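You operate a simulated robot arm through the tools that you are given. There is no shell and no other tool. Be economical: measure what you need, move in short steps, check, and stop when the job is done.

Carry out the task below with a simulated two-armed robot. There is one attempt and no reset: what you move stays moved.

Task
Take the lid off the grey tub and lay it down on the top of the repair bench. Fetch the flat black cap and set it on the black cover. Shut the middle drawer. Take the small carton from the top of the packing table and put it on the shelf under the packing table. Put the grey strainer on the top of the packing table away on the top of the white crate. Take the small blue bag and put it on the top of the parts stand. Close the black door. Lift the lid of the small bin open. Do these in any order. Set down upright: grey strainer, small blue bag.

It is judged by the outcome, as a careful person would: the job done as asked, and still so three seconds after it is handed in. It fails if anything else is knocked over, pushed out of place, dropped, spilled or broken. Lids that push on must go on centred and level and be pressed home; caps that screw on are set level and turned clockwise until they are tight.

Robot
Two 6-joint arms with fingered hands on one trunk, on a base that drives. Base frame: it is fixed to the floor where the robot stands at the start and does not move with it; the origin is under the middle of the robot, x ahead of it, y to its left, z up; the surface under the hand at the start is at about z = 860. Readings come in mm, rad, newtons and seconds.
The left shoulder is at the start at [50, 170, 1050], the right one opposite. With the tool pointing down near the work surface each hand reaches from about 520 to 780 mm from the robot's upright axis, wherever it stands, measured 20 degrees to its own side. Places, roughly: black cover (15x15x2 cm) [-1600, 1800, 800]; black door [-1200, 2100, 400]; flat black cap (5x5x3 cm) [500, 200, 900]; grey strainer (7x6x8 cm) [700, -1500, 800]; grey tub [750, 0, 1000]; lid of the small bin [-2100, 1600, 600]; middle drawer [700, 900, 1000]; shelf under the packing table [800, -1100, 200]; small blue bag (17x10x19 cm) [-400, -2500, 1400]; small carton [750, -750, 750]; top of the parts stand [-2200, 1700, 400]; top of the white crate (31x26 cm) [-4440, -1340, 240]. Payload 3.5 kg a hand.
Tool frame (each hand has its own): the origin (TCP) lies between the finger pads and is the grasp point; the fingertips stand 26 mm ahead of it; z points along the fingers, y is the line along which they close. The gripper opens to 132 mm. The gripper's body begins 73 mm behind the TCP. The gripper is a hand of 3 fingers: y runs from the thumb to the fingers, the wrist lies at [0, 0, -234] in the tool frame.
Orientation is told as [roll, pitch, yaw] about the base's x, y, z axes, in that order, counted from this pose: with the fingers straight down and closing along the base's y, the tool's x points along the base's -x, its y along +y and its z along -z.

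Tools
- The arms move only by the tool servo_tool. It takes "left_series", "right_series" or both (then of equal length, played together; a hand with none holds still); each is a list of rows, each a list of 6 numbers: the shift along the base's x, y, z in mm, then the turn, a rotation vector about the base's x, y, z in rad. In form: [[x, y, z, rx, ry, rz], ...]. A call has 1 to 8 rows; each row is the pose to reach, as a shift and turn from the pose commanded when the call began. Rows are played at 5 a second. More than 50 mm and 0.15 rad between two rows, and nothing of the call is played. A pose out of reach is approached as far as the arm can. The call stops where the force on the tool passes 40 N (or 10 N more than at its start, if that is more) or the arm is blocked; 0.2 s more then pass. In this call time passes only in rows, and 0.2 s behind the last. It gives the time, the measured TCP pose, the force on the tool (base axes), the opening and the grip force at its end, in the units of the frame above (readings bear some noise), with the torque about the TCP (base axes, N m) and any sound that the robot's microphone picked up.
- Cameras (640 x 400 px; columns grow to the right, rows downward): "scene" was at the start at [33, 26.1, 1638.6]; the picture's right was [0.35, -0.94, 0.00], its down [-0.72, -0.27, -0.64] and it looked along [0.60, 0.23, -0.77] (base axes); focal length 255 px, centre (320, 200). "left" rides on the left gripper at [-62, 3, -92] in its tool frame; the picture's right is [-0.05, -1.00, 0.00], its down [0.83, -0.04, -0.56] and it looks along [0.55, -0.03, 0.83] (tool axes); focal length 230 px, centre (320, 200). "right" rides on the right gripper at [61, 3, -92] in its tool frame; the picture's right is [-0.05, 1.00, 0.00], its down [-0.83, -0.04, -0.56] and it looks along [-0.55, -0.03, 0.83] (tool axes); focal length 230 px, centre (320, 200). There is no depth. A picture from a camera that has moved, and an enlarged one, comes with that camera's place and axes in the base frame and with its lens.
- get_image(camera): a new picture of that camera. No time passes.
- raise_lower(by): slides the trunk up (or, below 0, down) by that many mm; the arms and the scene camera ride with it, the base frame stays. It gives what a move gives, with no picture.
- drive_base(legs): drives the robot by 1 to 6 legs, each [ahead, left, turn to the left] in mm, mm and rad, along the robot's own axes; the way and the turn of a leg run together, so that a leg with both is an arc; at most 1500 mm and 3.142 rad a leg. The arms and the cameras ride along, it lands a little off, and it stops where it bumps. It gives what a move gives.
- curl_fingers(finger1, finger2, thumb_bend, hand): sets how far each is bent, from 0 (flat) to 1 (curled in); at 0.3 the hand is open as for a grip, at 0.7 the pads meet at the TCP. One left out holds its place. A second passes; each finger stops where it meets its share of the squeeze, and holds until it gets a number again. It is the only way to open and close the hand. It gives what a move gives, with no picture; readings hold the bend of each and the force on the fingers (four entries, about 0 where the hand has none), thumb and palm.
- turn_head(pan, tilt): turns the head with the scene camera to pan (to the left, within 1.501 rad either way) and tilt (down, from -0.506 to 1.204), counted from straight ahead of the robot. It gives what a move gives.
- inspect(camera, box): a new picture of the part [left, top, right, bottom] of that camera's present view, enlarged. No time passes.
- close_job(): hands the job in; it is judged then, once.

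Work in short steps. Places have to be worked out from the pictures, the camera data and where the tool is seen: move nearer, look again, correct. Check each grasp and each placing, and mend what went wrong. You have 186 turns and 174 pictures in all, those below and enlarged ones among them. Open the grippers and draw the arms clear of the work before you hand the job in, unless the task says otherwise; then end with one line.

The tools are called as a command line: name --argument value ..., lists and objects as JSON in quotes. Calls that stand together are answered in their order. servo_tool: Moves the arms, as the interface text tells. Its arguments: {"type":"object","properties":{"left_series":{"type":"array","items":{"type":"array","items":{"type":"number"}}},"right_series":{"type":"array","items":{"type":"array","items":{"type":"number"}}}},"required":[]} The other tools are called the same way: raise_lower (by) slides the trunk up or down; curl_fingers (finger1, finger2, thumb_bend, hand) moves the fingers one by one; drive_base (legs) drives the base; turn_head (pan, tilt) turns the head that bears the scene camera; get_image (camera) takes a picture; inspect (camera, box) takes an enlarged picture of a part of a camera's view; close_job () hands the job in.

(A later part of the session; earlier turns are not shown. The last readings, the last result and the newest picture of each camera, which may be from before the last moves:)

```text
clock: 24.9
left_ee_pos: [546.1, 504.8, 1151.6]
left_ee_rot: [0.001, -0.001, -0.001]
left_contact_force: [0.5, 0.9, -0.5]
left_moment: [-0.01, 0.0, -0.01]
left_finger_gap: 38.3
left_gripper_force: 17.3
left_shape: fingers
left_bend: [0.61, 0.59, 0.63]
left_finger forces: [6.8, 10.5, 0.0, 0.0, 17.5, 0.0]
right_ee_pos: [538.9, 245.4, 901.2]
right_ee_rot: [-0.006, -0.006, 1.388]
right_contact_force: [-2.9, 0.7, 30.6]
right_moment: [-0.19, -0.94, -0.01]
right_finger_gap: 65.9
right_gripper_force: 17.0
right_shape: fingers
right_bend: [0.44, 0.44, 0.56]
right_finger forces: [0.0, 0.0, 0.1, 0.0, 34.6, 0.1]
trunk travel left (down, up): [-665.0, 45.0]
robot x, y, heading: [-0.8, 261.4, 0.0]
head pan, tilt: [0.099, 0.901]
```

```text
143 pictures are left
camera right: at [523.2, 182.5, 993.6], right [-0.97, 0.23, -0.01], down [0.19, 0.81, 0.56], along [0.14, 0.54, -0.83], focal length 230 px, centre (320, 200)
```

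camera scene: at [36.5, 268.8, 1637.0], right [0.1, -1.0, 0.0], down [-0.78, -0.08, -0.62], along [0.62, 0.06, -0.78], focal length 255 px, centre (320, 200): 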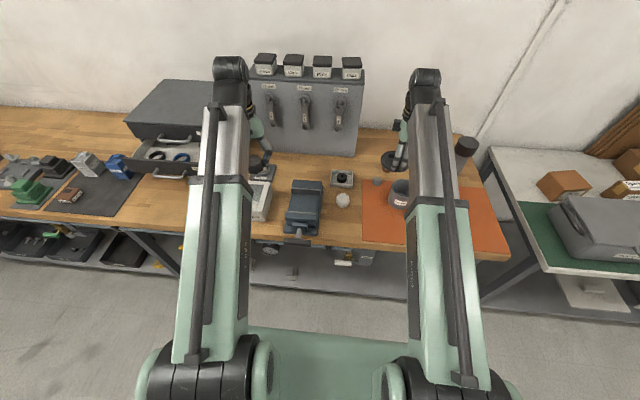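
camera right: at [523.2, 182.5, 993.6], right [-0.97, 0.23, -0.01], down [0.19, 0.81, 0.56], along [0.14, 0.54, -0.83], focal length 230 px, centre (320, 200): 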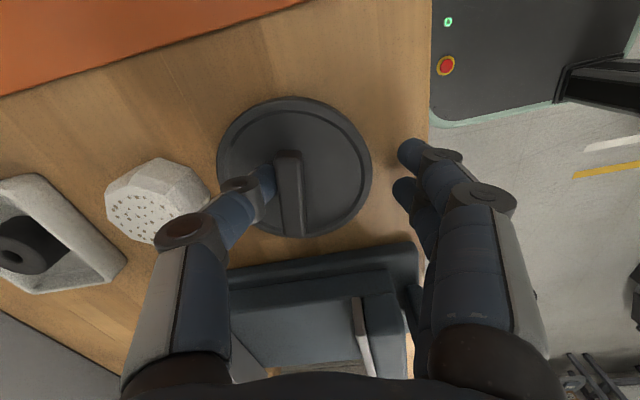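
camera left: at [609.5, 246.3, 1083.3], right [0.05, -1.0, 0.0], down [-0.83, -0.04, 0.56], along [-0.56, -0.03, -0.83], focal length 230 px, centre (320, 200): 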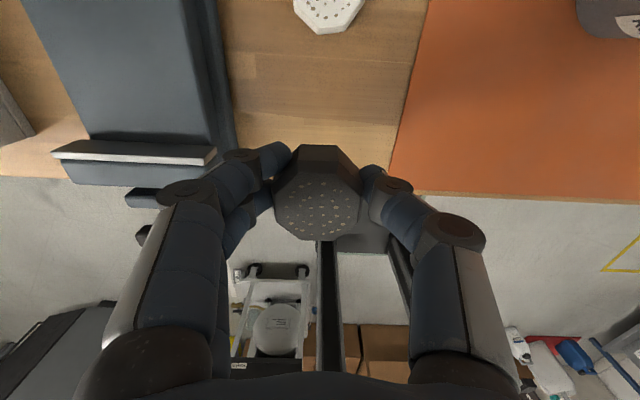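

Fingers are free, thumb only presses on the plate. Lift straight up.

servo_tool --right_series '[[0, 0, 10, 0, 0, 0], [0, 0, 40, 0, 0, 0], [0, 0, 80, 0, 0, 0], [0, 0, 125, 0, 0, 0], [0, 0, 170, 0, 0, 0]]'

get_image --camera "right"

```text
clock: 26.1
left_ee_pos: [548.1, 503.6, 1150.7]
left_ee_rot: [0.0, 0.0, 0.001]
left_contact_force: [0.4, 0.4, -0.4]
left_moment: [-0.03, -0.02, -0.01]
left_finger_gap: 38.5
left_gripper_force: 17.3
left_shape: fingers
left_bend: [0.61, 0.59, 0.63]
left_finger forces: [6.8, 10.5, 0.0, 0.1, 17.4, 0.0]
right_ee_pos: [541.5, 243.1, 1070.3]
right_ee_rot: [-0.002, -0.005, 1.389]
right_contact_force: [0.1, 0.6, -0.3]
right_moment: [0.04, -0.03, -0.04]
right_finger_gap: 74.2
right_gripper_force: 0.0
right_shape: fingers
right_bend: [0.44, 0.44, 0.52]
right_finger forces: [0.1, 0.1, 0.0, 0.0, 0.1, 0.0]
trunk travel left (down, up): [-665.0, 45.0]
robot x, y, heading: [0.6, 260.3, -0.003]
head pan, tilt: [0.099, 0.901]
```

```text
142 pictures are left
camera right: at [525.9, 182.1, 1162.9], right [-0.97, 0.23, 0.0], down [0.19, 0.81, 0.56], along [0.13, 0.54, -0.83], focal length 230 px, centre (320, 200)
```

right: 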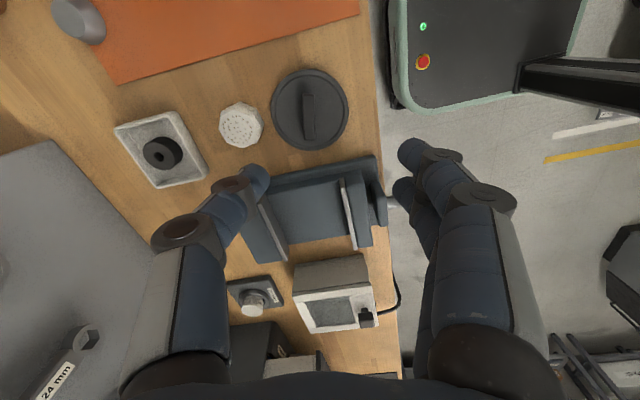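

Lid lies flat. Next the middle drawer: drive 740 mm left, turning the head to see.

drive_base --legs '[[0, 740, 0]]'

turn_head --pan -0.1 --tilt 0.7

get_image --camera "scene"

get_image --camera "right"

```text
clock: 30.1
left_ee_pos: [542.7, 1237.8, 1151.0]
left_ee_rot: [0.0, -0.001, 0.008]
left_contact_force: [-0.5, 0.0, -0.1]
left_moment: [0.0, -0.04, -0.04]
left_finger_gap: 38.5
left_gripper_force: 16.7
left_shape: fingers
left_bend: [0.61, 0.59, 0.63]
left_finger forces: [6.7, 10.5, 0.0, 0.1, 17.5, 0.0]
right_ee_pos: [538.7, 977.5, 1070.7]
right_ee_rot: [-0.002, -0.005, 1.399]
right_contact_force: [-0.5, -0.4, -0.5]
right_moment: [0.04, 0.01, 0.03]
right_finger_gap: 73.8
right_gripper_force: 0.0
right_shape: fingers
right_bend: [0.44, 0.44, 0.52]
right_finger forces: [0.1, 0.0, 0.0, 0.1, 0.0, 0.1]
trunk travel left (down, up): [-665.0, 45.0]
robot x, y, heading: [-1.0, 989.4, 0.007]
head pan, tilt: [0.099, 0.901]
```

```text
clock: 30.8
left_ee_pos: [542.9, 1238.4, 1150.3]
left_ee_rot: [0.001, 0.001, 0.008]
left_contact_force: [0.6, 0.4, -1.1]
left_moment: [0.04, -0.01, -0.02]
left_finger_gap: 38.5
left_gripper_force: 17.5
left_shape: fingers
left_bend: [0.61, 0.59, 0.63]
left_finger forces: [6.8, 10.6, 0.0, 0.0, 17.3, 0.1]
right_ee_pos: [539.0, 977.5, 1069.1]
right_ee_rot: [-0.004, -0.004, 1.398]
right_contact_force: [0.1, -0.6, 0.4]
right_moment: [0.01, 0.05, 0.01]
right_finger_gap: 73.9
right_gripper_force: 0.0
right_shape: fingers
right_bend: [0.44, 0.44, 0.52]
right_finger forces: [0.0, 0.0, 0.0, 0.0, 0.0, 0.0]
trunk travel left (down, up): [-665.0, 45.0]
robot x, y, heading: [-3.6, 991.7, 0.005]
head pan, tilt: [-0.099, 0.7]
```

```text
141 pictures are left
camera scene: at [42.7, 980.4, 1653.1], right [-0.09, -1.0, 0.0], down [-0.64, 0.06, -0.76], along [0.76, -0.07, -0.64], focal length 255 px, centre (320, 200)
```

scene: 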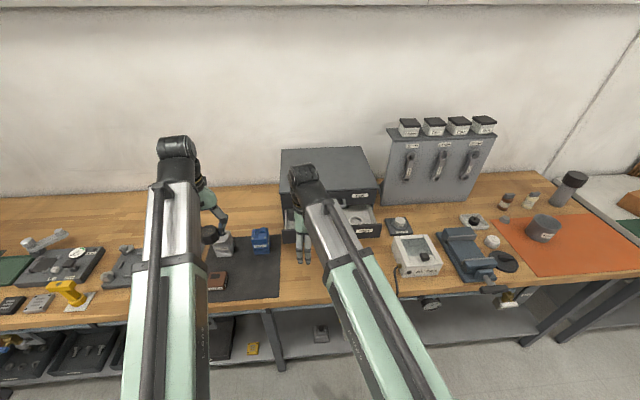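

```text
140 pictures are left
camera right: at [523.5, 915.5, 1162.5], right [-0.97, 0.22, 0.0], down [0.18, 0.81, 0.56], along [0.13, 0.54, -0.83], focal length 230 px, centre (320, 200)
```

right: 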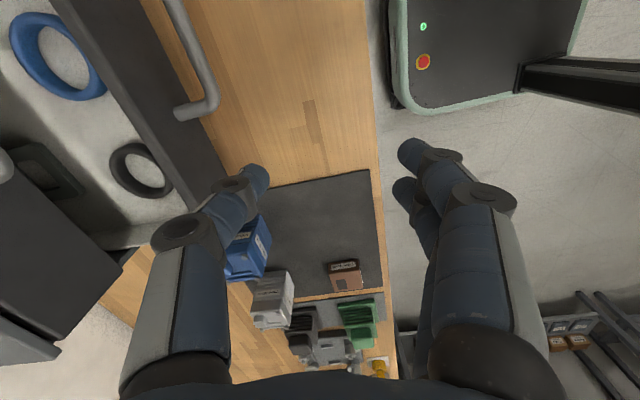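

Drawer front is at x≈680, y 690–1070, its handle around x 640. I close the right hand and tilt it forward so the fingertips can push the panel.

curl_fingers --hand "right" --finger1 0.7 --finger2 0.7 --thumb_bend 0.7

servo_tool --right_series '[[0, -3, -5, 0, -0.14, 0], [0, -5, -10, 0, -0.28, 0], [0, -8, -15, 0, -0.42, 0], [0, -10, -20, 0, -0.56, 0], [0, -12, -25, 0, -0.7, 0], [0, -14, -30, 0, -0.84, 0], [0, -17, -35, 0, -0.98, 0], [0, -17, -40, 0, -1.1, 0]]'

get_image --camera "right"

inspect --camera "scene" --box '[220, 120, 420, 280]'

```text
clock: 31.8
left_ee_pos: [542.7, 1237.2, 1150.5]
left_ee_rot: [0.0, 0.0, 0.009]
left_contact_force: [-0.5, 0.4, -0.1]
left_moment: [0.0, -0.01, 0.01]
left_finger_gap: 38.5
left_gripper_force: 17.7
left_shape: fingers
left_bend: [0.61, 0.59, 0.63]
left_finger forces: [6.7, 10.6, 0.1, 0.0, 17.4, 0.0]
right_ee_pos: [538.7, 977.5, 1070.1]
right_ee_rot: [-0.004, -0.005, 1.399]
right_contact_force: [0.0, 0.2, -0.7]
right_moment: [0.02, 0.04, 0.03]
right_finger_gap: 6.3
right_gripper_force: 0.1
right_shape: fingers
right_bend: [0.7, 0.7, 0.7]
right_finger forces: [0.1, 0.0, 0.1, 0.0, 0.0, 0.0]
trunk travel left (down, up): [-665.0, 45.0]
robot x, y, heading: [0.2, 988.6, 0.009]
head pan, tilt: [-0.099, 0.7]
```

```text
clock: 33.6
left_ee_pos: [541.6, 1237.8, 1150.4]
left_ee_rot: [0.002, -0.001, 0.009]
left_contact_force: [-0.2, -0.3, -0.5]
left_moment: [0.03, -0.04, -0.02]
left_finger_gap: 38.1
left_gripper_force: 17.2
left_shape: fingers
left_bend: [0.61, 0.59, 0.63]
left_finger forces: [6.8, 10.5, 0.0, 0.0, 17.3, 0.0]
right_ee_pos: [632.1, 1010.9, 1021.1]
right_ee_rot: [-1.102, -0.158, 1.498]
right_contact_force: [-0.5, -0.1, 1.0]
right_moment: [-0.04, 0.0, -0.02]
right_finger_gap: 3.4
right_gripper_force: 0.5
right_shape: fingers
right_bend: [0.71, 0.7, 0.7]
right_finger forces: [1.2, 0.2, 0.0, 0.0, 0.1, 0.0]
right hand out of reach, approached as far as the arm can: row 4, 5, 6, 7, 8
trunk travel left (down, up): [-665.0, 45.0]
robot x, y, heading: [-1.5, 989.1, 0.011]
head pan, tilt: [-0.099, 0.7]
```

```text
139 pictures are left
camera right: at [542.5, 949.6, 1050.4], right [-0.44, 0.22, -0.87], down [-0.42, 0.81, 0.42], along [0.8, 0.55, -0.26], focal length 230 px, centre (320, 200)
```

right: 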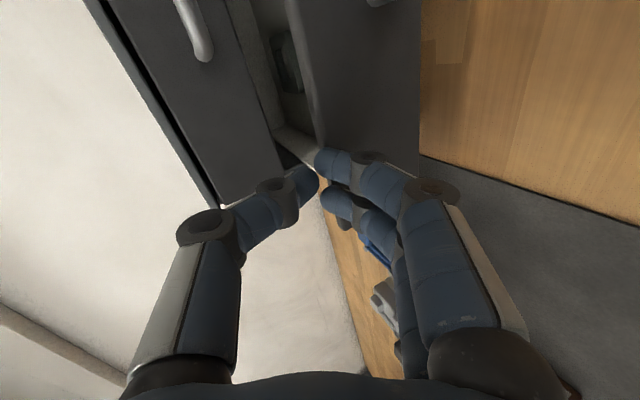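

```text
2.50 times, centred on (320, 200) of scene
camera zoom: at [42.4, 980.3, 1653.2], right [-0.09, -1.0, 0.0], down [-0.64, 0.06, -0.77], along [0.76, -0.07, -0.64], focal length 637 px, centre (320, 200)
```

zoom: 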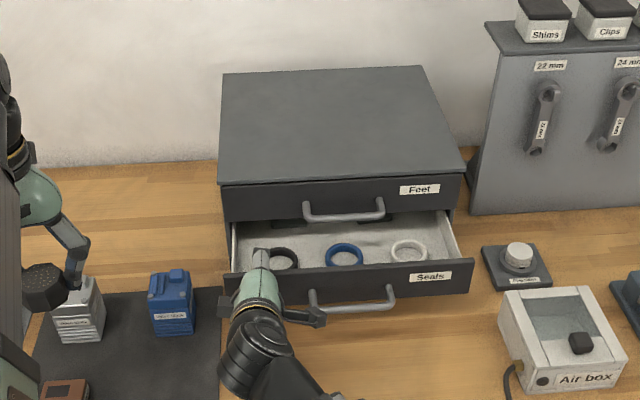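

The hand needs more room for this tilt; back the base off 180 mm and look again.

drive_base --legs '[[-180, -60, 0]]'

get_image --camera "right"

inspect --camera "scene" --box '[220, 100, 420, 260]'

```text
clock: 35.2
left_ee_pos: [362.3, 1174.5, 1150.9]
left_ee_rot: [0.0, -0.001, 0.01]
left_contact_force: [-0.8, 0.1, -0.1]
left_moment: [0.04, -0.05, 0.02]
left_finger_gap: 38.5
left_gripper_force: 17.6
left_shape: fingers
left_bend: [0.61, 0.59, 0.63]
left_finger forces: [6.6, 10.5, 0.1, 0.0, 17.4, 0.0]
right_ee_pos: [451.1, 948.9, 1020.9]
right_ee_rot: [-1.099, -0.158, 1.499]
right_contact_force: [0.3, -0.1, -0.2]
right_moment: [-0.01, 0.05, 0.01]
right_finger_gap: 5.5
right_gripper_force: 0.0
right_shape: fingers
right_bend: [0.7, 0.7, 0.7]
right_finger forces: [0.0, 0.1, 0.1, 0.0, 0.0, 0.1]
trunk travel left (down, up): [-665.0, 45.0]
robot x, y, heading: [-184.2, 925.6, 0.01]
head pan, tilt: [-0.099, 0.7]
```

```text
137 pictures are left
camera right: at [361.4, 886.6, 1051.1], right [-0.44, 0.22, -0.87], down [-0.42, 0.81, 0.42], along [0.8, 0.55, -0.26], focal length 230 px, centre (320, 200)
```

right: 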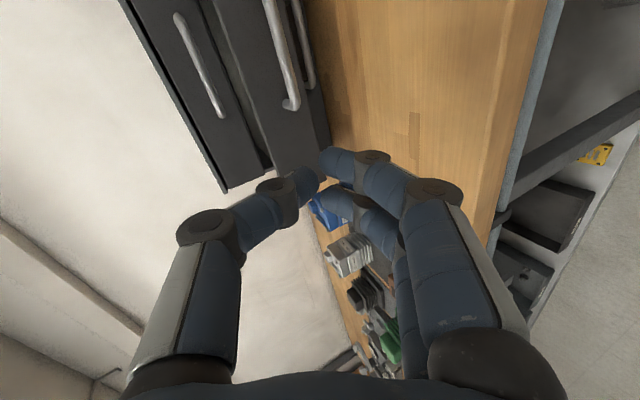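

```text
2.50 times, centred on (320, 180) of scene
camera zoom: at [-139.2, 916.9, 1653.2], right [-0.09, -1.0, 0.0], down [-0.64, 0.06, -0.77], along [0.76, -0.07, -0.64], focal length 637 px, centre (320, 250)
```

zoom: 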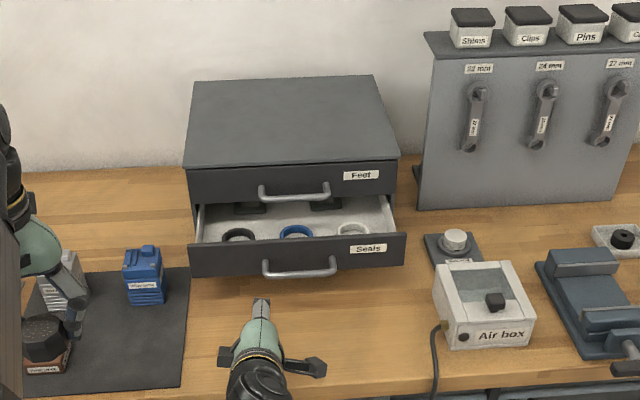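

Drawer handle centre is (651, 877, 941); panel around x 690. I lower the fingertips to z≈945 at y≈970 (panel left of the handle) and come up close.

servo_tool --right_series '[[10, 5, -30, 0, 0, 0], [20, 12, -64, 0, 0, 0], [65, 21, -64, 0, 0, 0], [110, 21, -64, 0, 0, 0], [155, 21, -64, 0, 0, 0]]'

inspect --camera "scene" --box '[220, 100, 420, 260]'

get_image --camera "right"

```text
clock: 36.4
left_ee_pos: [362.5, 1175.9, 1150.2]
left_ee_rot: [0.001, 0.0, 0.011]
left_contact_force: [0.6, -0.2, -1.4]
left_moment: [-0.01, -0.03, 0.0]
left_finger_gap: 38.4
left_gripper_force: 17.5
left_shape: fingers
left_bend: [0.61, 0.59, 0.63]
left_finger forces: [6.8, 10.5, 0.0, 0.0, 17.2, 0.0]
right_ee_pos: [608.1, 968.4, 953.1]
right_ee_rot: [-1.097, -0.155, 1.498]
right_contact_force: [-0.9, -0.2, 0.3]
right_moment: [-0.03, 0.0, 0.0]
right_finger_gap: 5.5
right_gripper_force: 0.0
right_shape: fingers
right_bend: [0.7, 0.7, 0.7]
right_finger forces: [0.0, 0.0, 0.0, 0.0, 0.0, 0.0]
trunk travel left (down, up): [-665.0, 45.0]
robot x, y, heading: [-182.5, 932.0, 0.01]
head pan, tilt: [-0.099, 0.7]
```

```text
2.50 times, centred on (320, 180) of scene
camera zoom: at [-136.8, 917.6, 1653.1], right [-0.09, -1.0, 0.0], down [-0.64, 0.06, -0.76], along [0.76, -0.07, -0.64], focal length 637 px, centre (320, 250)
```

zoom: 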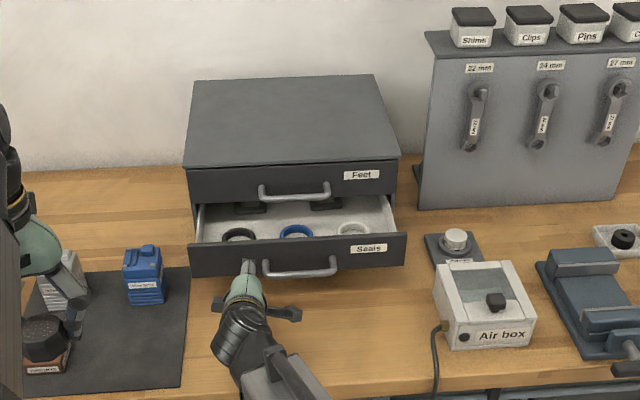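

```text
134 pictures are left
camera right: at [518.7, 907.0, 983.1], right [-0.44, 0.22, -0.87], down [-0.42, 0.81, 0.42], along [0.8, 0.55, -0.26], focal length 230 px, centre (320, 200)
```

right: 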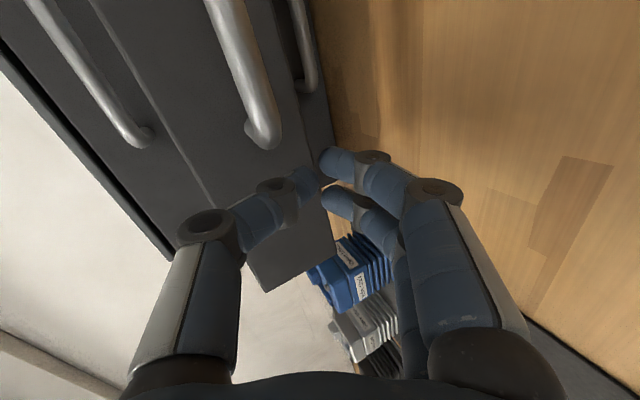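

Fingertips are just before the panel. Push ahead.

servo_tool --right_series '[[20, 0, 8, 0, 0, 0], [45, 0, 8, 0, 0, 0], [70, 0, 8, 0, 0, 0], [95, 0, 8, 0, 0, 0], [120, 0, 8, 0, 0, 0], [145, 0, 8, 0, 0, 0], [170, 0, 8, 0, 0, 0]]'

inspect --camera "scene" --box '[220, 100, 420, 260]'

get_image --camera "right"

```text
clock: 38.0
left_ee_pos: [361.5, 1175.9, 1150.6]
left_ee_rot: [0.001, 0.001, 0.01]
left_contact_force: [0.4, 0.0, -0.8]
left_moment: [-0.02, 0.05, -0.01]
left_finger_gap: 38.5
left_gripper_force: 17.4
left_shape: fingers
left_bend: [0.61, 0.59, 0.63]
left_finger forces: [6.5, 10.5, 0.0, 0.0, 17.4, 0.0]
right_ee_pos: [733.4, 961.7, 971.3]
right_ee_rot: [-1.1, -0.155, 1.497]
right_contact_force: [-2.6, 0.4, 0.9]
right_moment: [0.01, 0.01, 0.05]
right_finger_gap: 3.7
right_gripper_force: 1.7
right_shape: fingers
right_bend: [0.7, 0.7, 0.71]
right_finger forces: [0.0, 0.0, 0.1, 0.0, 2.7, 0.0]
right hand out of reach, approached as far as the arm can: row 6, 7
trunk travel left (down, up): [-665.0, 45.0]
robot x, y, heading: [-184.9, 927.3, 0.009]
head pan, tilt: [-0.099, 0.7]
```

```text
2.50 times, centred on (320, 180) of scene
camera zoom: at [-137.6, 917.7, 1653.2], right [-0.09, -1.0, 0.0], down [-0.64, 0.06, -0.77], along [0.76, -0.07, -0.64], focal length 637 px, centre (320, 250)
```

zoom: 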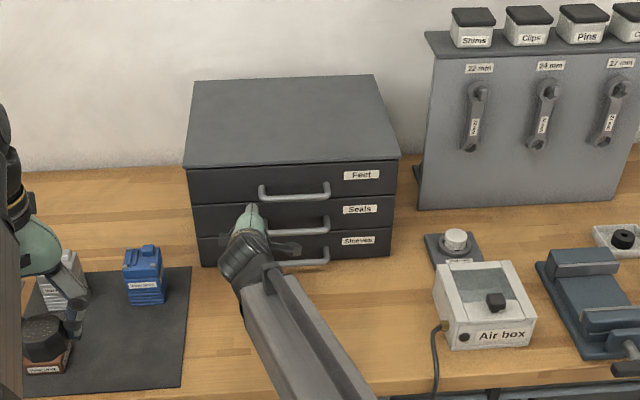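

```text
132 pictures are left
camera right: at [644.9, 899.8, 999.6], right [-0.44, 0.22, -0.87], down [-0.42, 0.81, 0.42], along [0.8, 0.55, -0.26], focal length 230 px, centre (320, 200)
```

right: 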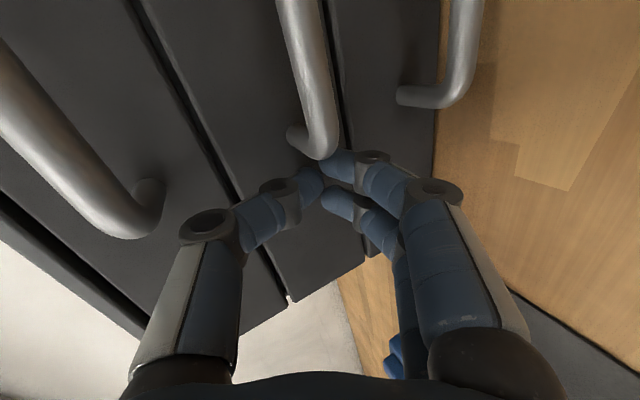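

Almost shut, arm at its limit. I retract slightly, drive 70 mm ahead and press it home with force feedback.

servo_tool --right_series '[[-40, 0, 0, 0, 0, 0], [-75, 0, 0, 0, 0, 0]]'

drive_base --legs '[[60, 0, 0]]'

servo_tool --right_series '[[10, 0, -5, 0, 0, 0], [20, 0, -5, 0, 0, 0], [30, 0, -5, 0, 0, 0], [38, 0, -5, 0, 0, 0], [46, 0, -5, 0, 0, 0], [54, 0, -5, 0, 0, 0], [62, 0, -5, 0, 0, 0]]'

get_image --camera "right"

```text
clock: 38.6
left_ee_pos: [362.1, 1174.5, 1150.8]
left_ee_rot: [0.002, 0.001, 0.011]
left_contact_force: [-0.3, 0.4, -0.4]
left_moment: [0.04, -0.05, 0.01]
left_finger_gap: 38.3
left_gripper_force: 17.9
left_shape: fingers
left_bend: [0.61, 0.59, 0.63]
left_finger forces: [6.7, 10.5, 0.1, 0.0, 17.3, 0.1]
right_ee_pos: [660.1, 961.4, 968.1]
right_ee_rot: [-1.097, -0.156, 1.499]
right_contact_force: [0.3, -0.1, -0.4]
right_moment: [-0.01, 0.02, 0.0]
right_finger_gap: 5.3
right_gripper_force: 0.1
right_shape: fingers
right_bend: [0.7, 0.7, 0.7]
right_finger forces: [0.0, 0.0, 0.1, 0.1, 0.0, 0.0]
trunk travel left (down, up): [-665.0, 45.0]
robot x, y, heading: [-183.1, 926.3, 0.008]
head pan, tilt: [-0.099, 0.7]
```

```text
clock: 39.5
left_ee_pos: [424.2, 1175.1, 1150.0]
left_ee_rot: [0.0, 0.001, 0.009]
left_contact_force: [-0.1, 0.5, -1.0]
left_moment: [-0.03, 0.03, 0.01]
left_finger_gap: 38.4
left_gripper_force: 17.5
left_shape: fingers
left_bend: [0.61, 0.59, 0.63]
left_finger forces: [6.8, 10.6, 0.0, 0.0, 17.4, 0.0]
right_ee_pos: [722.0, 962.6, 967.0]
right_ee_rot: [-1.098, -0.156, 1.497]
right_contact_force: [0.2, 0.1, 0.4]
right_moment: [-0.01, -0.04, -0.02]
right_finger_gap: 5.0
right_gripper_force: 0.1
right_shape: fingers
right_bend: [0.7, 0.7, 0.7]
right_finger forces: [0.0, 0.0, 0.1, 0.1, 0.0, 0.1]
trunk travel left (down, up): [-665.0, 45.0]
robot x, y, heading: [-121.1, 929.1, 0.012]
head pan, tilt: [-0.099, 0.7]
```

```text
clock: 40.4
left_ee_pos: [418.5, 1175.6, 1152.0]
left_ee_rot: [0.0, -0.003, 0.011]
left_contact_force: [0.3, -1.0, -0.2]
left_moment: [0.01, 0.0, 0.03]
left_finger_gap: 38.5
left_gripper_force: 17.1
left_shape: fingers
left_bend: [0.61, 0.59, 0.63]
left_finger forces: [6.9, 10.6, 0.0, 0.0, 17.5, 0.0]
right_ee_pos: [741.5, 962.0, 962.6]
right_ee_rot: [-1.095, -0.153, 1.495]
right_contact_force: [-31.7, -3.9, 6.6]
right_moment: [0.03, 0.29, 0.34]
right_finger_gap: 0.9
right_gripper_force: 16.3
right_shape: fingers
right_bend: [0.7, 0.72, 0.74]
right_finger forces: [0.1, 19.6, 0.0, 0.0, 13.8, 0.0]
trunk travel left (down, up): [-665.0, 45.0]
robot x, y, heading: [-123.2, 928.1, 0.01]
head pan, tilt: [-0.099, 0.7]
stopped in row 4 (right hand): the force on the tool passed its limit at 50 N (the readings are from after the stop); the commanded pose is now the measured one
```

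```text
131 pictures are left
camera right: at [651.9, 900.6, 993.2], right [-0.44, 0.22, -0.87], down [-0.41, 0.81, 0.42], along [0.8, 0.54, -0.27], focal length 230 px, centre (320, 200)
```

right: 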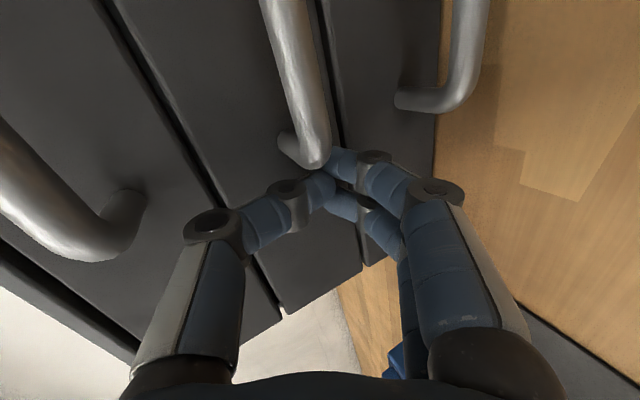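

Drawer is shut. I retract the right hand and back away from the bench.

servo_tool --right_series '[[-40, 0, 3, 0, 0, 0], [-80, 0, 10, 0, 0, 0]]'

drive_base --legs '[[-350, 0, 0], [0, 0, 1.57]]'

turn_head --pan 0.6 --tilt 0.5

get_image --camera "scene"

```text
clock: 41.0
left_ee_pos: [420.8, 1175.4, 1149.6]
left_ee_rot: [0.001, 0.001, 0.011]
left_contact_force: [-0.1, 0.6, -0.8]
left_moment: [0.01, -0.01, 0.0]
left_finger_gap: 38.5
left_gripper_force: 17.4
left_shape: fingers
left_bend: [0.61, 0.59, 0.63]
left_finger forces: [6.8, 10.5, 0.0, 0.0, 17.3, 0.0]
right_ee_pos: [664.5, 960.6, 971.9]
right_ee_rot: [-1.093, -0.154, 1.497]
right_contact_force: [1.1, 0.1, -0.4]
right_moment: [-0.01, -0.01, 0.01]
right_finger_gap: 5.6
right_gripper_force: 0.0
right_shape: fingers
right_bend: [0.7, 0.7, 0.7]
right_finger forces: [0.1, 0.0, 0.0, 0.0, 0.0, 0.0]
trunk travel left (down, up): [-665.0, 45.0]
robot x, y, heading: [-121.9, 928.2, 0.017]
head pan, tilt: [-0.099, 0.7]
```

```text
clock: 43.0
left_ee_pos: [170.4, 1248.8, 1150.6]
left_ee_rot: [0.0, -0.001, 0.11]
left_contact_force: [0.5, 0.2, -0.2]
left_moment: [0.0, 0.02, 0.02]
left_finger_gap: 38.4
left_gripper_force: 17.6
left_shape: fingers
left_bend: [0.61, 0.59, 0.63]
left_finger forces: [6.6, 10.5, 0.0, 0.0, 17.3, 0.0]
right_ee_pos: [434.7, 1061.0, 971.9]
right_ee_rot: [-1.096, -0.15, 1.597]
right_contact_force: [0.9, 0.2, -0.7]
right_moment: [-0.01, 0.0, 0.0]
right_finger_gap: 5.4
right_gripper_force: 0.1
right_shape: fingers
right_bend: [0.7, 0.7, 0.7]
right_finger forces: [0.0, 0.1, 0.0, 0.0, 0.0, 0.0]
trunk travel left (down, up): [-665.0, 45.0]
robot x, y, heading: [-348.4, 946.5, 0.11]
head pan, tilt: [-0.099, 0.7]
stopped in leg 1: the robot was blocked; the commanded pose is now the measured one
```

```text
clock: 44.0
left_ee_pos: [171.0, 1248.5, 1151.3]
left_ee_rot: [0.001, -0.001, 0.111]
left_contact_force: [-0.3, 0.0, -0.3]
left_moment: [0.0, 0.0, -0.02]
left_finger_gap: 38.6
left_gripper_force: 17.3
left_shape: fingers
left_bend: [0.61, 0.59, 0.63]
left_finger forces: [6.8, 10.3, 0.0, 0.0, 17.3, 0.0]
right_ee_pos: [436.3, 1059.0, 972.0]
right_ee_rot: [-1.094, -0.152, 1.596]
right_contact_force: [0.5, 0.0, 0.1]
right_moment: [-0.03, -0.03, -0.03]
right_finger_gap: 5.6
right_gripper_force: 0.0
right_shape: fingers
right_bend: [0.7, 0.7, 0.7]
right_finger forces: [0.1, 0.0, 0.0, 0.0, 0.1, 0.0]
trunk travel left (down, up): [-665.0, 45.0]
robot x, y, heading: [-347.8, 944.5, 0.107]
head pan, tilt: [0.6, 0.499]
```

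```text
130 pictures are left
camera scene: at [-316.2, 999.9, 1670.9], right [0.65, -0.76, 0.0], down [-0.36, -0.31, -0.88], along [0.67, 0.57, -0.48], focal length 255 px, centre (320, 200)
```

scene: 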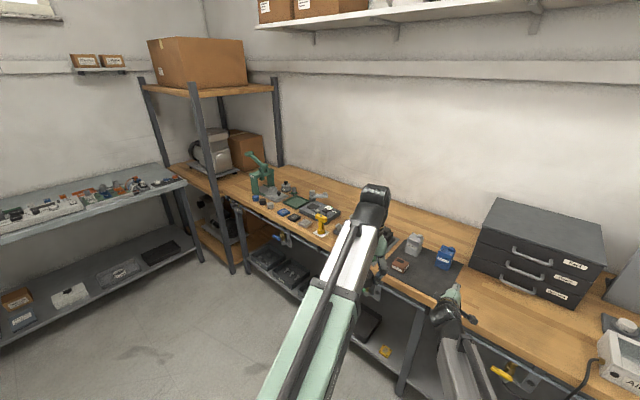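

The robot bumped something behind it. I move ahead slightly and look to both sides.

drive_base --legs '[[60, 0, 0]]'

turn_head --pan 1.5 --tilt 0.75

get_image --camera "scene"

turn_head --pan -1.5 --tilt 0.75

get_image --camera "scene"

get_image --camera "left"

```text
clock: 45.0
left_ee_pos: [234.5, 1254.8, 1150.0]
left_ee_rot: [-0.001, 0.001, 0.11]
left_contact_force: [0.8, -0.1, -1.2]
left_moment: [0.02, 0.01, -0.03]
left_finger_gap: 38.6
left_gripper_force: 16.9
left_shape: fingers
left_bend: [0.61, 0.59, 0.63]
left_finger forces: [6.7, 10.4, 0.0, 0.1, 17.3, 0.0]
right_ee_pos: [497.4, 1064.9, 969.9]
right_ee_rot: [-1.092, -0.152, 1.593]
right_contact_force: [-0.5, -0.3, 1.1]
right_moment: [-0.01, -0.01, 0.01]
right_finger_gap: 5.6
right_gripper_force: 0.1
right_shape: fingers
right_bend: [0.7, 0.7, 0.7]
right_finger forces: [0.1, 0.0, 0.0, 0.0, 0.0, 0.0]
trunk travel left (down, up): [-665.0, 45.0]
robot x, y, heading: [-282.1, 954.3, 0.111]
head pan, tilt: [0.6, 0.499]
```

```text
clock: 46.2
left_ee_pos: [233.2, 1255.0, 1150.6]
left_ee_rot: [-0.001, 0.001, 0.111]
left_contact_force: [0.2, -0.6, -0.8]
left_moment: [0.01, 0.03, 0.02]
left_finger_gap: 38.4
left_gripper_force: 17.5
left_shape: fingers
left_bend: [0.61, 0.59, 0.63]
left_finger forces: [6.7, 10.4, 0.1, 0.1, 17.3, 0.0]
right_ee_pos: [496.6, 1064.1, 971.2]
right_ee_rot: [-1.095, -0.153, 1.595]
right_contact_force: [-0.1, -0.1, 0.1]
right_moment: [-0.01, -0.03, 0.0]
right_finger_gap: 5.5
right_gripper_force: 0.1
right_shape: fingers
right_bend: [0.7, 0.7, 0.7]
right_finger forces: [0.1, 0.0, 0.1, 0.1, 0.1, 0.0]
trunk travel left (down, up): [-665.0, 45.0]
robot x, y, heading: [-289.9, 951.0, 0.113]
head pan, tilt: [1.499, 0.75]
```

```text
129 pictures are left
camera scene: at [-327.5, 1030.3, 1648.9], right [1.0, 0.04, 0.0], down [0.03, -0.68, -0.73], along [-0.03, 0.73, -0.68], focal length 255 px, centre (320, 200)
```

scene: 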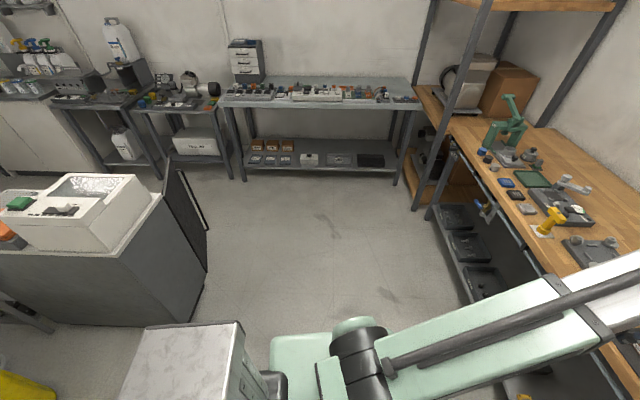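

```text
clock: 48.8
left_ee_pos: [231.6, 1253.7, 1149.8]
left_ee_rot: [-0.001, -0.001, 0.112]
left_contact_force: [-0.8, -0.9, -1.9]
left_moment: [-0.01, 0.05, -0.01]
left_finger_gap: 38.5
left_gripper_force: 17.3
left_shape: fingers
left_bend: [0.61, 0.59, 0.63]
left_finger forces: [6.8, 10.5, 0.0, 0.0, 17.3, 0.1]
right_ee_pos: [496.7, 1063.6, 971.1]
right_ee_rot: [-1.093, -0.154, 1.595]
right_contact_force: [0.0, -0.2, -0.3]
right_moment: [0.02, 0.0, 0.0]
right_finger_gap: 5.6
right_gripper_force: 0.1
right_shape: fingers
right_bend: [0.7, 0.7, 0.7]
right_finger forces: [0.0, 0.0, 0.0, 0.0, 0.0, 0.0]
trunk travel left (down, up): [-665.0, 45.0]
robot x, y, heading: [-283.7, 952.7, 0.11]
head pan, tilt: [-1.499, 0.75]
```

```text
128 pictures are left
camera scene: at [-309.5, 865.9, 1648.9], right [-0.98, -0.18, 0.0], down [-0.12, 0.67, -0.73], along [0.13, -0.72, -0.68], focal length 255 px, centre (320, 200)
```

scene: 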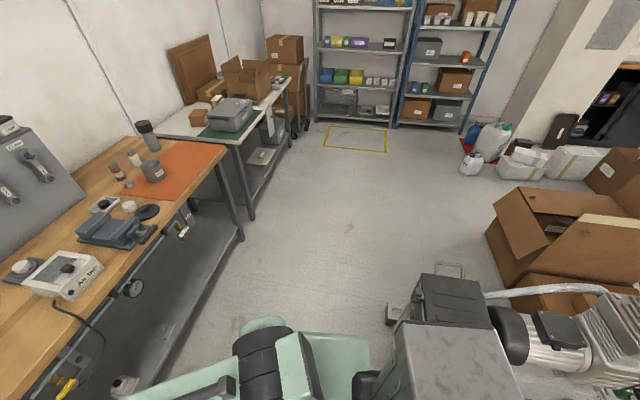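

```text
127 pictures are left
camera left: at [292.7, 1265.3, 1243.0], right [0.16, -0.99, 0.0], down [-0.82, -0.13, 0.56], along [-0.55, -0.09, -0.83], focal length 230 px, centre (320, 200)
```

left: 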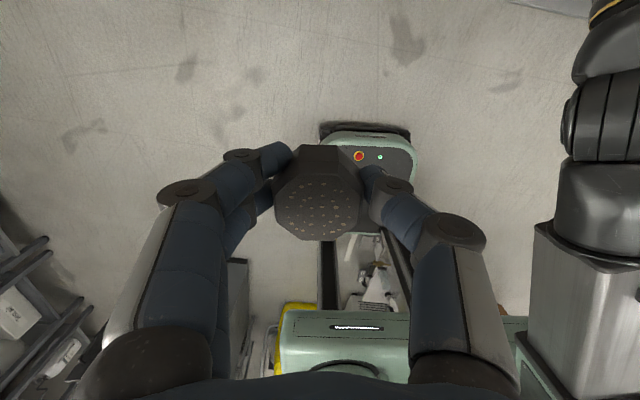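

The free floor is to the left; the open black door belongs to the grey cabinet at about (-1200, 1950). First I restore the right hand to pointing down and raise it, then look behind the robot.

servo_tool --right_series '[[-10, 0, 15, 0, 0.14, 0], [-20, -5, 30, 0, 0.28, 0], [-30, -10, 45, 0, 0.42, 0], [-40, -15, 60, 0, 0.56, 0], [-50, -20, 75, 0, 0.7, 0], [-60, -25, 90, 0, 0.84, 0], [-70, -30, 105, 0, 0.97, 0], [-80, -35, 120, 0, 1.08, 0]]'

drive_base --legs '[[60, 0, 0], [0, 0, 1.2]]'

turn_head --pan 0.9 --tilt 0.6

get_image --camera "scene"

```text
clock: 50.6
left_ee_pos: [232.4, 1254.8, 1150.2]
left_ee_rot: [0.0, 0.0, 0.11]
left_contact_force: [0.2, -0.2, -0.3]
left_moment: [0.0, 0.01, -0.03]
left_finger_gap: 38.6
left_gripper_force: 17.6
left_shape: fingers
left_bend: [0.61, 0.59, 0.63]
left_finger forces: [6.7, 10.4, 0.1, 0.1, 17.3, 0.1]
right_ee_pos: [416.3, 1028.8, 1090.7]
right_ee_rot: [-0.002, -0.091, 1.448]
right_contact_force: [-0.9, 0.1, -0.1]
right_moment: [0.02, 0.0, 0.0]
right_finger_gap: 5.7
right_gripper_force: 0.0
right_shape: fingers
right_bend: [0.7, 0.7, 0.7]
right_finger forces: [0.0, 0.0, 0.0, 0.0, 0.1, 0.0]
trunk travel left (down, up): [-665.0, 45.0]
robot x, y, heading: [-284.7, 952.0, 0.111]
head pan, tilt: [-1.499, 0.75]
```

```text
clock: 54.6
left_ee_pos: [-326.7, 1550.7, 1149.2]
left_ee_rot: [-0.001, 0.001, 1.32]
left_contact_force: [-0.6, -1.1, -1.0]
left_moment: [-0.03, -0.01, 0.0]
left_finger_gap: 38.0
left_gripper_force: 16.7
left_shape: fingers
left_bend: [0.61, 0.59, 0.63]
left_finger forces: [6.5, 10.3, 0.1, 0.0, 17.0, 0.1]
right_ee_pos: [-50.6, 1643.7, 1091.4]
right_ee_rot: [-0.007, -0.093, 2.657]
right_contact_force: [-0.3, 0.0, -1.0]
right_moment: [-0.03, 0.01, -0.04]
right_finger_gap: 5.5
right_gripper_force: 0.0
right_shape: fingers
right_bend: [0.7, 0.7, 0.7]
right_finger forces: [0.0, 0.0, 0.1, 0.0, 0.0, 0.0]
trunk travel left (down, up): [-665.0, 45.0]
robot x, y, heading: [-224.1, 956.8, 1.319]
head pan, tilt: [-1.499, 0.75]
```

```text
clock: 56.8
left_ee_pos: [-326.4, 1550.8, 1149.9]
left_ee_rot: [0.0, 0.001, 1.32]
left_contact_force: [-0.2, 0.5, -0.8]
left_moment: [0.0, 0.02, 0.02]
left_finger_gap: 38.2
left_gripper_force: 16.8
left_shape: fingers
left_bend: [0.61, 0.59, 0.63]
left_finger forces: [6.6, 10.3, 0.1, 0.0, 16.9, 0.1]
right_ee_pos: [-52.2, 1643.6, 1090.1]
right_ee_rot: [-0.009, -0.093, 2.658]
right_contact_force: [-0.8, -0.3, 0.5]
right_moment: [0.04, 0.0, -0.01]
right_finger_gap: 5.6
right_gripper_force: 0.1
right_shape: fingers
right_bend: [0.7, 0.7, 0.7]
right_finger forces: [0.0, 0.0, 0.0, 0.0, 0.1, 0.0]
trunk travel left (down, up): [-665.0, 45.0]
robot x, y, heading: [-227.3, 961.0, 1.319]
head pan, tilt: [0.901, 0.6]
```

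```text
126 pictures are left
camera scene: at [-289.0, 990.0, 1661.8], right [0.8, 0.6, 0.0], down [0.34, -0.45, -0.83], along [-0.5, 0.66, -0.56], focal length 255 px, centre (320, 200)
```

scene: 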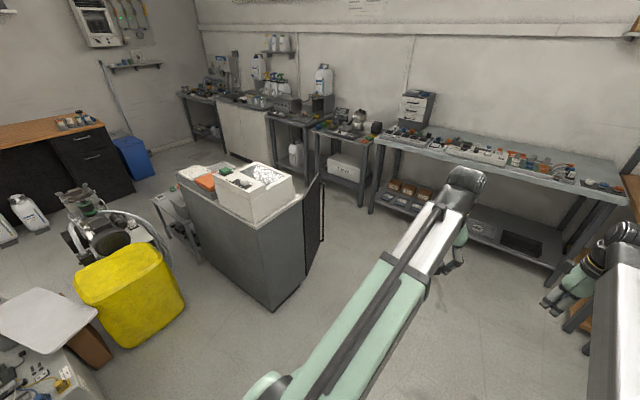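

Zoom on the cabinet area and the place where the small bin should be.

inspect --camera "scene" --box '[150, 140, 350, 320]'

inspect --camera "scene" --box '[0, 170, 200, 400]'

```text
2.22 times, centred on (250, 230) of scene
camera zoom: at [-289.0, 990.0, 1661.8], right [0.8, 0.6, 0.0], down [0.34, -0.45, -0.83], along [-0.5, 0.66, -0.56], focal length 566 px, centre (476, 133)
```

zoom: 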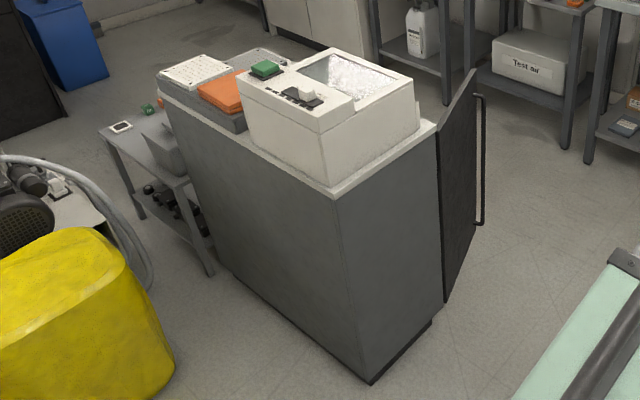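

```text
1.74 times, centred on (100, 285) of scene
camera zoom: at [-289.0, 990.0, 1661.8], right [0.8, 0.6, 0.0], down [0.34, -0.45, -0.83], along [-0.5, 0.66, -0.56], focal length 443 px, centre (703, 52)
```

zoom: 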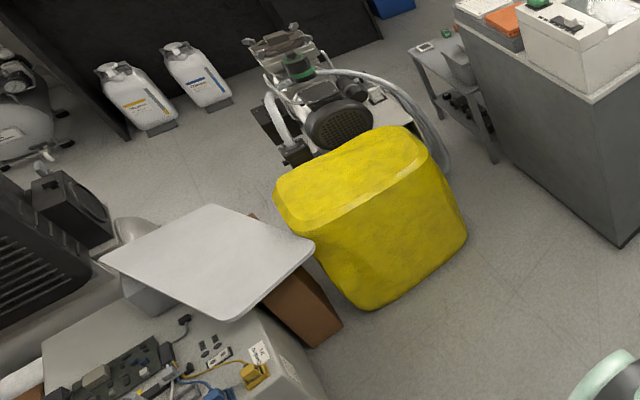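

The cabinet spans x −2004…−1190, y 1630…1987, door hinged at its (+x,+y) corner and standing open into the aisle. I drive up into the aisle and turn to face −x.

drive_base --legs '[[700, 175, 0], [0, 0, 1.82], [0, -700, 0]]'

turn_head --pan 0.2 --tilt 0.5

get_image --camera "scene"

```text
clock: 68.3
left_ee_pos: [-771.0, 2121.5, 1150.8]
left_ee_rot: [0.0, -0.001, 3.126]
left_contact_force: [0.1, -0.4, -0.8]
left_moment: [0.02, -0.05, 0.03]
left_finger_gap: 37.9
left_gripper_force: 16.4
left_shape: fingers
left_bend: [0.62, 0.59, 0.63]
left_finger forces: [6.3, 10.2, 0.0, 0.1, 16.9, 0.0]
right_ee_pos: [-925.9, 2368.3, 1090.8]
right_ee_rot: [-0.007, -0.092, -1.823]
right_contact_force: [-0.3, 0.5, 0.8]
right_moment: [-0.03, 0.01, -0.03]
right_finger_gap: 5.7
right_gripper_force: 0.1
right_shape: fingers
right_bend: [0.7, 0.7, 0.7]
right_finger forces: [0.1, 0.0, 0.0, 0.1, 0.1, 0.0]
trunk travel left (down, up): [-665.0, 45.0]
robot x, y, heading: [-220.9, 2355.6, 3.125]
head pan, tilt: [0.901, 0.6]
```

```text
clock: 69.4
left_ee_pos: [-772.1, 2120.3, 1149.5]
left_ee_rot: [0.001, 0.0, 3.127]
left_contact_force: [-0.2, 0.4, 0.0]
left_moment: [0.0, 0.01, 0.0]
left_finger_gap: 38.0
left_gripper_force: 16.6
left_shape: fingers
left_bend: [0.62, 0.59, 0.63]
left_finger forces: [6.2, 10.2, 0.1, 0.0, 16.8, 0.0]
right_ee_pos: [-925.5, 2367.0, 1090.4]
right_ee_rot: [-0.006, -0.093, -1.821]
right_contact_force: [-0.1, 0.1, 0.2]
right_moment: [0.0, 0.0, -0.01]
right_finger_gap: 5.7
right_gripper_force: 0.1
right_shape: fingers
right_bend: [0.7, 0.7, 0.7]
right_finger forces: [0.0, 0.1, 0.0, 0.0, 0.0, 0.0]
trunk travel left (down, up): [-665.0, 45.0]
robot x, y, heading: [-216.3, 2357.5, 3.127]
head pan, tilt: [0.201, 0.499]
```

```text
123 pictures are left
camera scene: at [-267.5, 2337.4, 1670.9], right [-0.19, 0.98, 0.0], down [0.47, 0.09, -0.88], along [-0.86, -0.16, -0.48], focal length 255 px, centre (320, 200)
```

scene: 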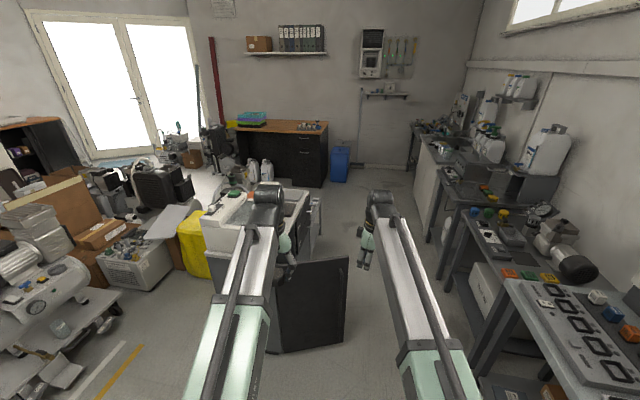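

Zoom on the cabinet and door.

inspect --camera "scene" --box '[190, 170, 390, 360]'

get_image --camera "right"

```text
2.11 times, centred on (290, 265) of scene
camera zoom: at [-267.5, 2337.4, 1670.9], right [-0.19, 0.98, 0.0], down [0.47, 0.09, -0.88], along [-0.86, -0.16, -0.48], focal length 536 px, centre (383, 63)
```

zoom: 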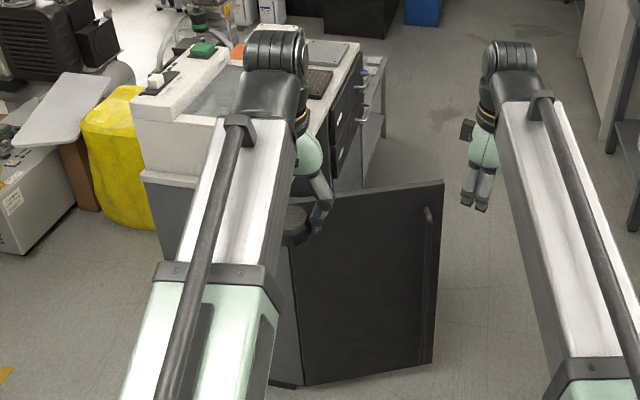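

```text
121 pictures are left
camera right: at [-906.0, 2432.6, 1176.9], right [0.95, -0.3, 0.0], down [-0.23, -0.74, 0.63], along [-0.19, -0.6, -0.78], focal length 230 px, centre (320, 200)
```

right: 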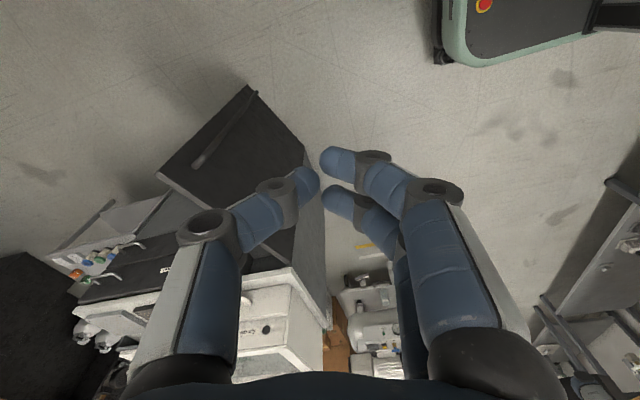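

Door: hinge (-1190, 1990), free edge (-1295, 2300), z 50–785. I retract the right hand, then drive to about (-690, 2260) and push the door from its outer side.

servo_tool --right_series '[[40, 10, 0, 0, 0, 0], [80, 20, 0, 0, 0, 0], [120, 30, 0, 0, 0, 0], [160, 40, 0, 0, 0, 0]]' --left_series '[[0, -10, 20, 0, 0, 0], [0, -20, 40, 0, 0, 0], [0, -30, 60, 0, 0, 0], [0, -40, 80, 0, 0, 0]]'

drive_base --legs '[[440, 90, 0]]'

turn_head --pan 0.0 --tilt 0.8

get_image --camera "scene"

get_image --camera "left"

```text
clock: 70.4
left_ee_pos: [-785.5, 2077.1, 1201.2]
left_ee_rot: [0.006, -0.017, 3.126]
left_contact_force: [0.5, -0.3, -0.9]
left_moment: [0.04, 0.02, -0.01]
left_finger_gap: 38.2
left_gripper_force: 16.6
left_shape: fingers
left_bend: [0.62, 0.59, 0.63]
left_finger forces: [6.4, 10.2, 0.1, 0.0, 16.8, 0.0]
left hand out of reach, approached as far as the arm can: row 3, 4
right_ee_pos: [-766.2, 2407.7, 1091.8]
right_ee_rot: [-0.008, -0.093, -1.821]
right_contact_force: [-0.3, 0.0, -0.7]
right_moment: [0.0, 0.01, 0.03]
right_finger_gap: 5.6
right_gripper_force: 0.0
right_shape: fingers
right_bend: [0.7, 0.7, 0.7]
right_finger forces: [0.2, 0.0, 0.1, 0.1, 0.0, 0.1]
trunk travel left (down, up): [-665.0, 45.0]
robot x, y, heading: [-221.9, 2355.0, 3.128]
head pan, tilt: [0.201, 0.499]
```

```text
clock: 73.1
left_ee_pos: [-1236.6, 2002.2, 1200.6]
left_ee_rot: [0.001, -0.014, 3.119]
left_contact_force: [-0.2, -0.5, -0.5]
left_moment: [-0.03, -0.01, 0.02]
left_finger_gap: 38.0
left_gripper_force: 16.8
left_shape: fingers
left_bend: [0.62, 0.59, 0.63]
left_finger forces: [6.4, 10.2, 0.0, 0.0, 16.8, 0.0]
right_ee_pos: [-1214.3, 2332.4, 1091.1]
right_ee_rot: [-0.005, -0.092, -1.827]
right_contact_force: [0.4, 0.2, 0.5]
right_moment: [0.0, 0.03, 0.01]
right_finger_gap: 5.3
right_gripper_force: 0.0
right_shape: fingers
right_bend: [0.7, 0.7, 0.7]
right_finger forces: [0.0, 0.1, 0.0, 0.0, 0.0, 0.0]
trunk travel left (down, up): [-665.0, 45.0]
robot x, y, heading: [-666.9, 2275.7, 3.118]
head pan, tilt: [0.201, 0.499]
```

```text
clock: 73.9
left_ee_pos: [-1235.7, 2002.8, 1201.3]
left_ee_rot: [0.002, -0.015, 3.118]
left_contact_force: [0.0, -0.7, -0.5]
left_moment: [0.0, 0.01, -0.02]
left_finger_gap: 37.8
left_gripper_force: 16.8
left_shape: fingers
left_bend: [0.62, 0.59, 0.63]
left_finger forces: [6.4, 10.2, 0.1, 0.0, 16.7, 0.0]
right_ee_pos: [-1213.1, 2332.3, 1090.9]
right_ee_rot: [-0.007, -0.093, -1.827]
right_contact_force: [-0.3, -0.5, -0.3]
right_moment: [0.02, 0.01, 0.01]
right_finger_gap: 5.6
right_gripper_force: 0.0
right_shape: fingers
right_bend: [0.7, 0.7, 0.7]
right_finger forces: [0.0, 0.1, 0.0, 0.0, 0.0, 0.0]
trunk travel left (down, up): [-665.0, 45.0]
robot x, y, heading: [-664.9, 2277.3, 3.119]
head pan, tilt: [0.0, 0.799]
```

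```text
120 pictures are left
camera scene: at [-706.0, 2276.2, 1645.0], right [0.02, 1.0, 0.0], down [0.72, -0.02, -0.7], along [-0.7, 0.01, -0.72], focal length 255 px, centre (320, 200)
```

scene: 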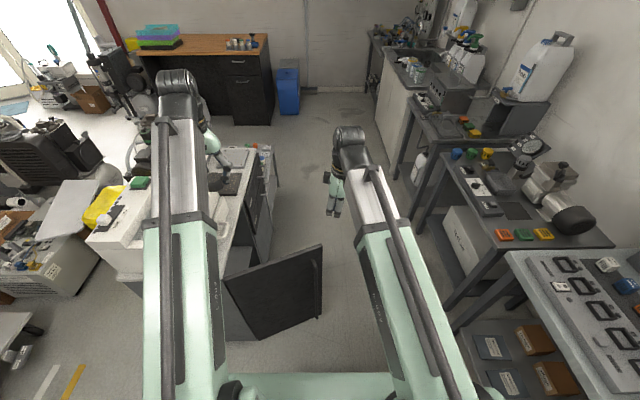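

```text
119 pictures are left
camera left: at [-1295.8, 2001.8, 1295.1], right [-0.03, 1.0, 0.0], down [0.84, 0.03, 0.54], along [0.54, 0.01, -0.84], focal length 230 px, centre (320, 200)
```

left: 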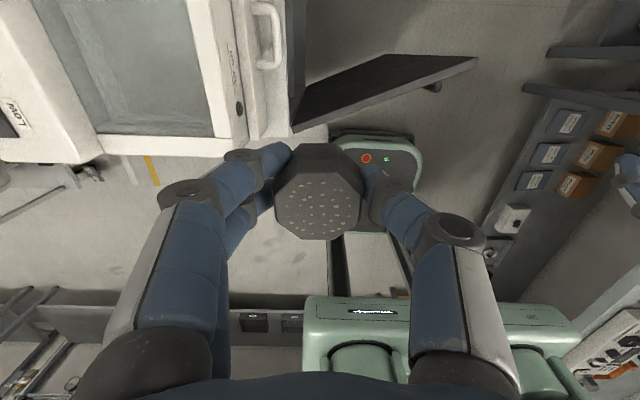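

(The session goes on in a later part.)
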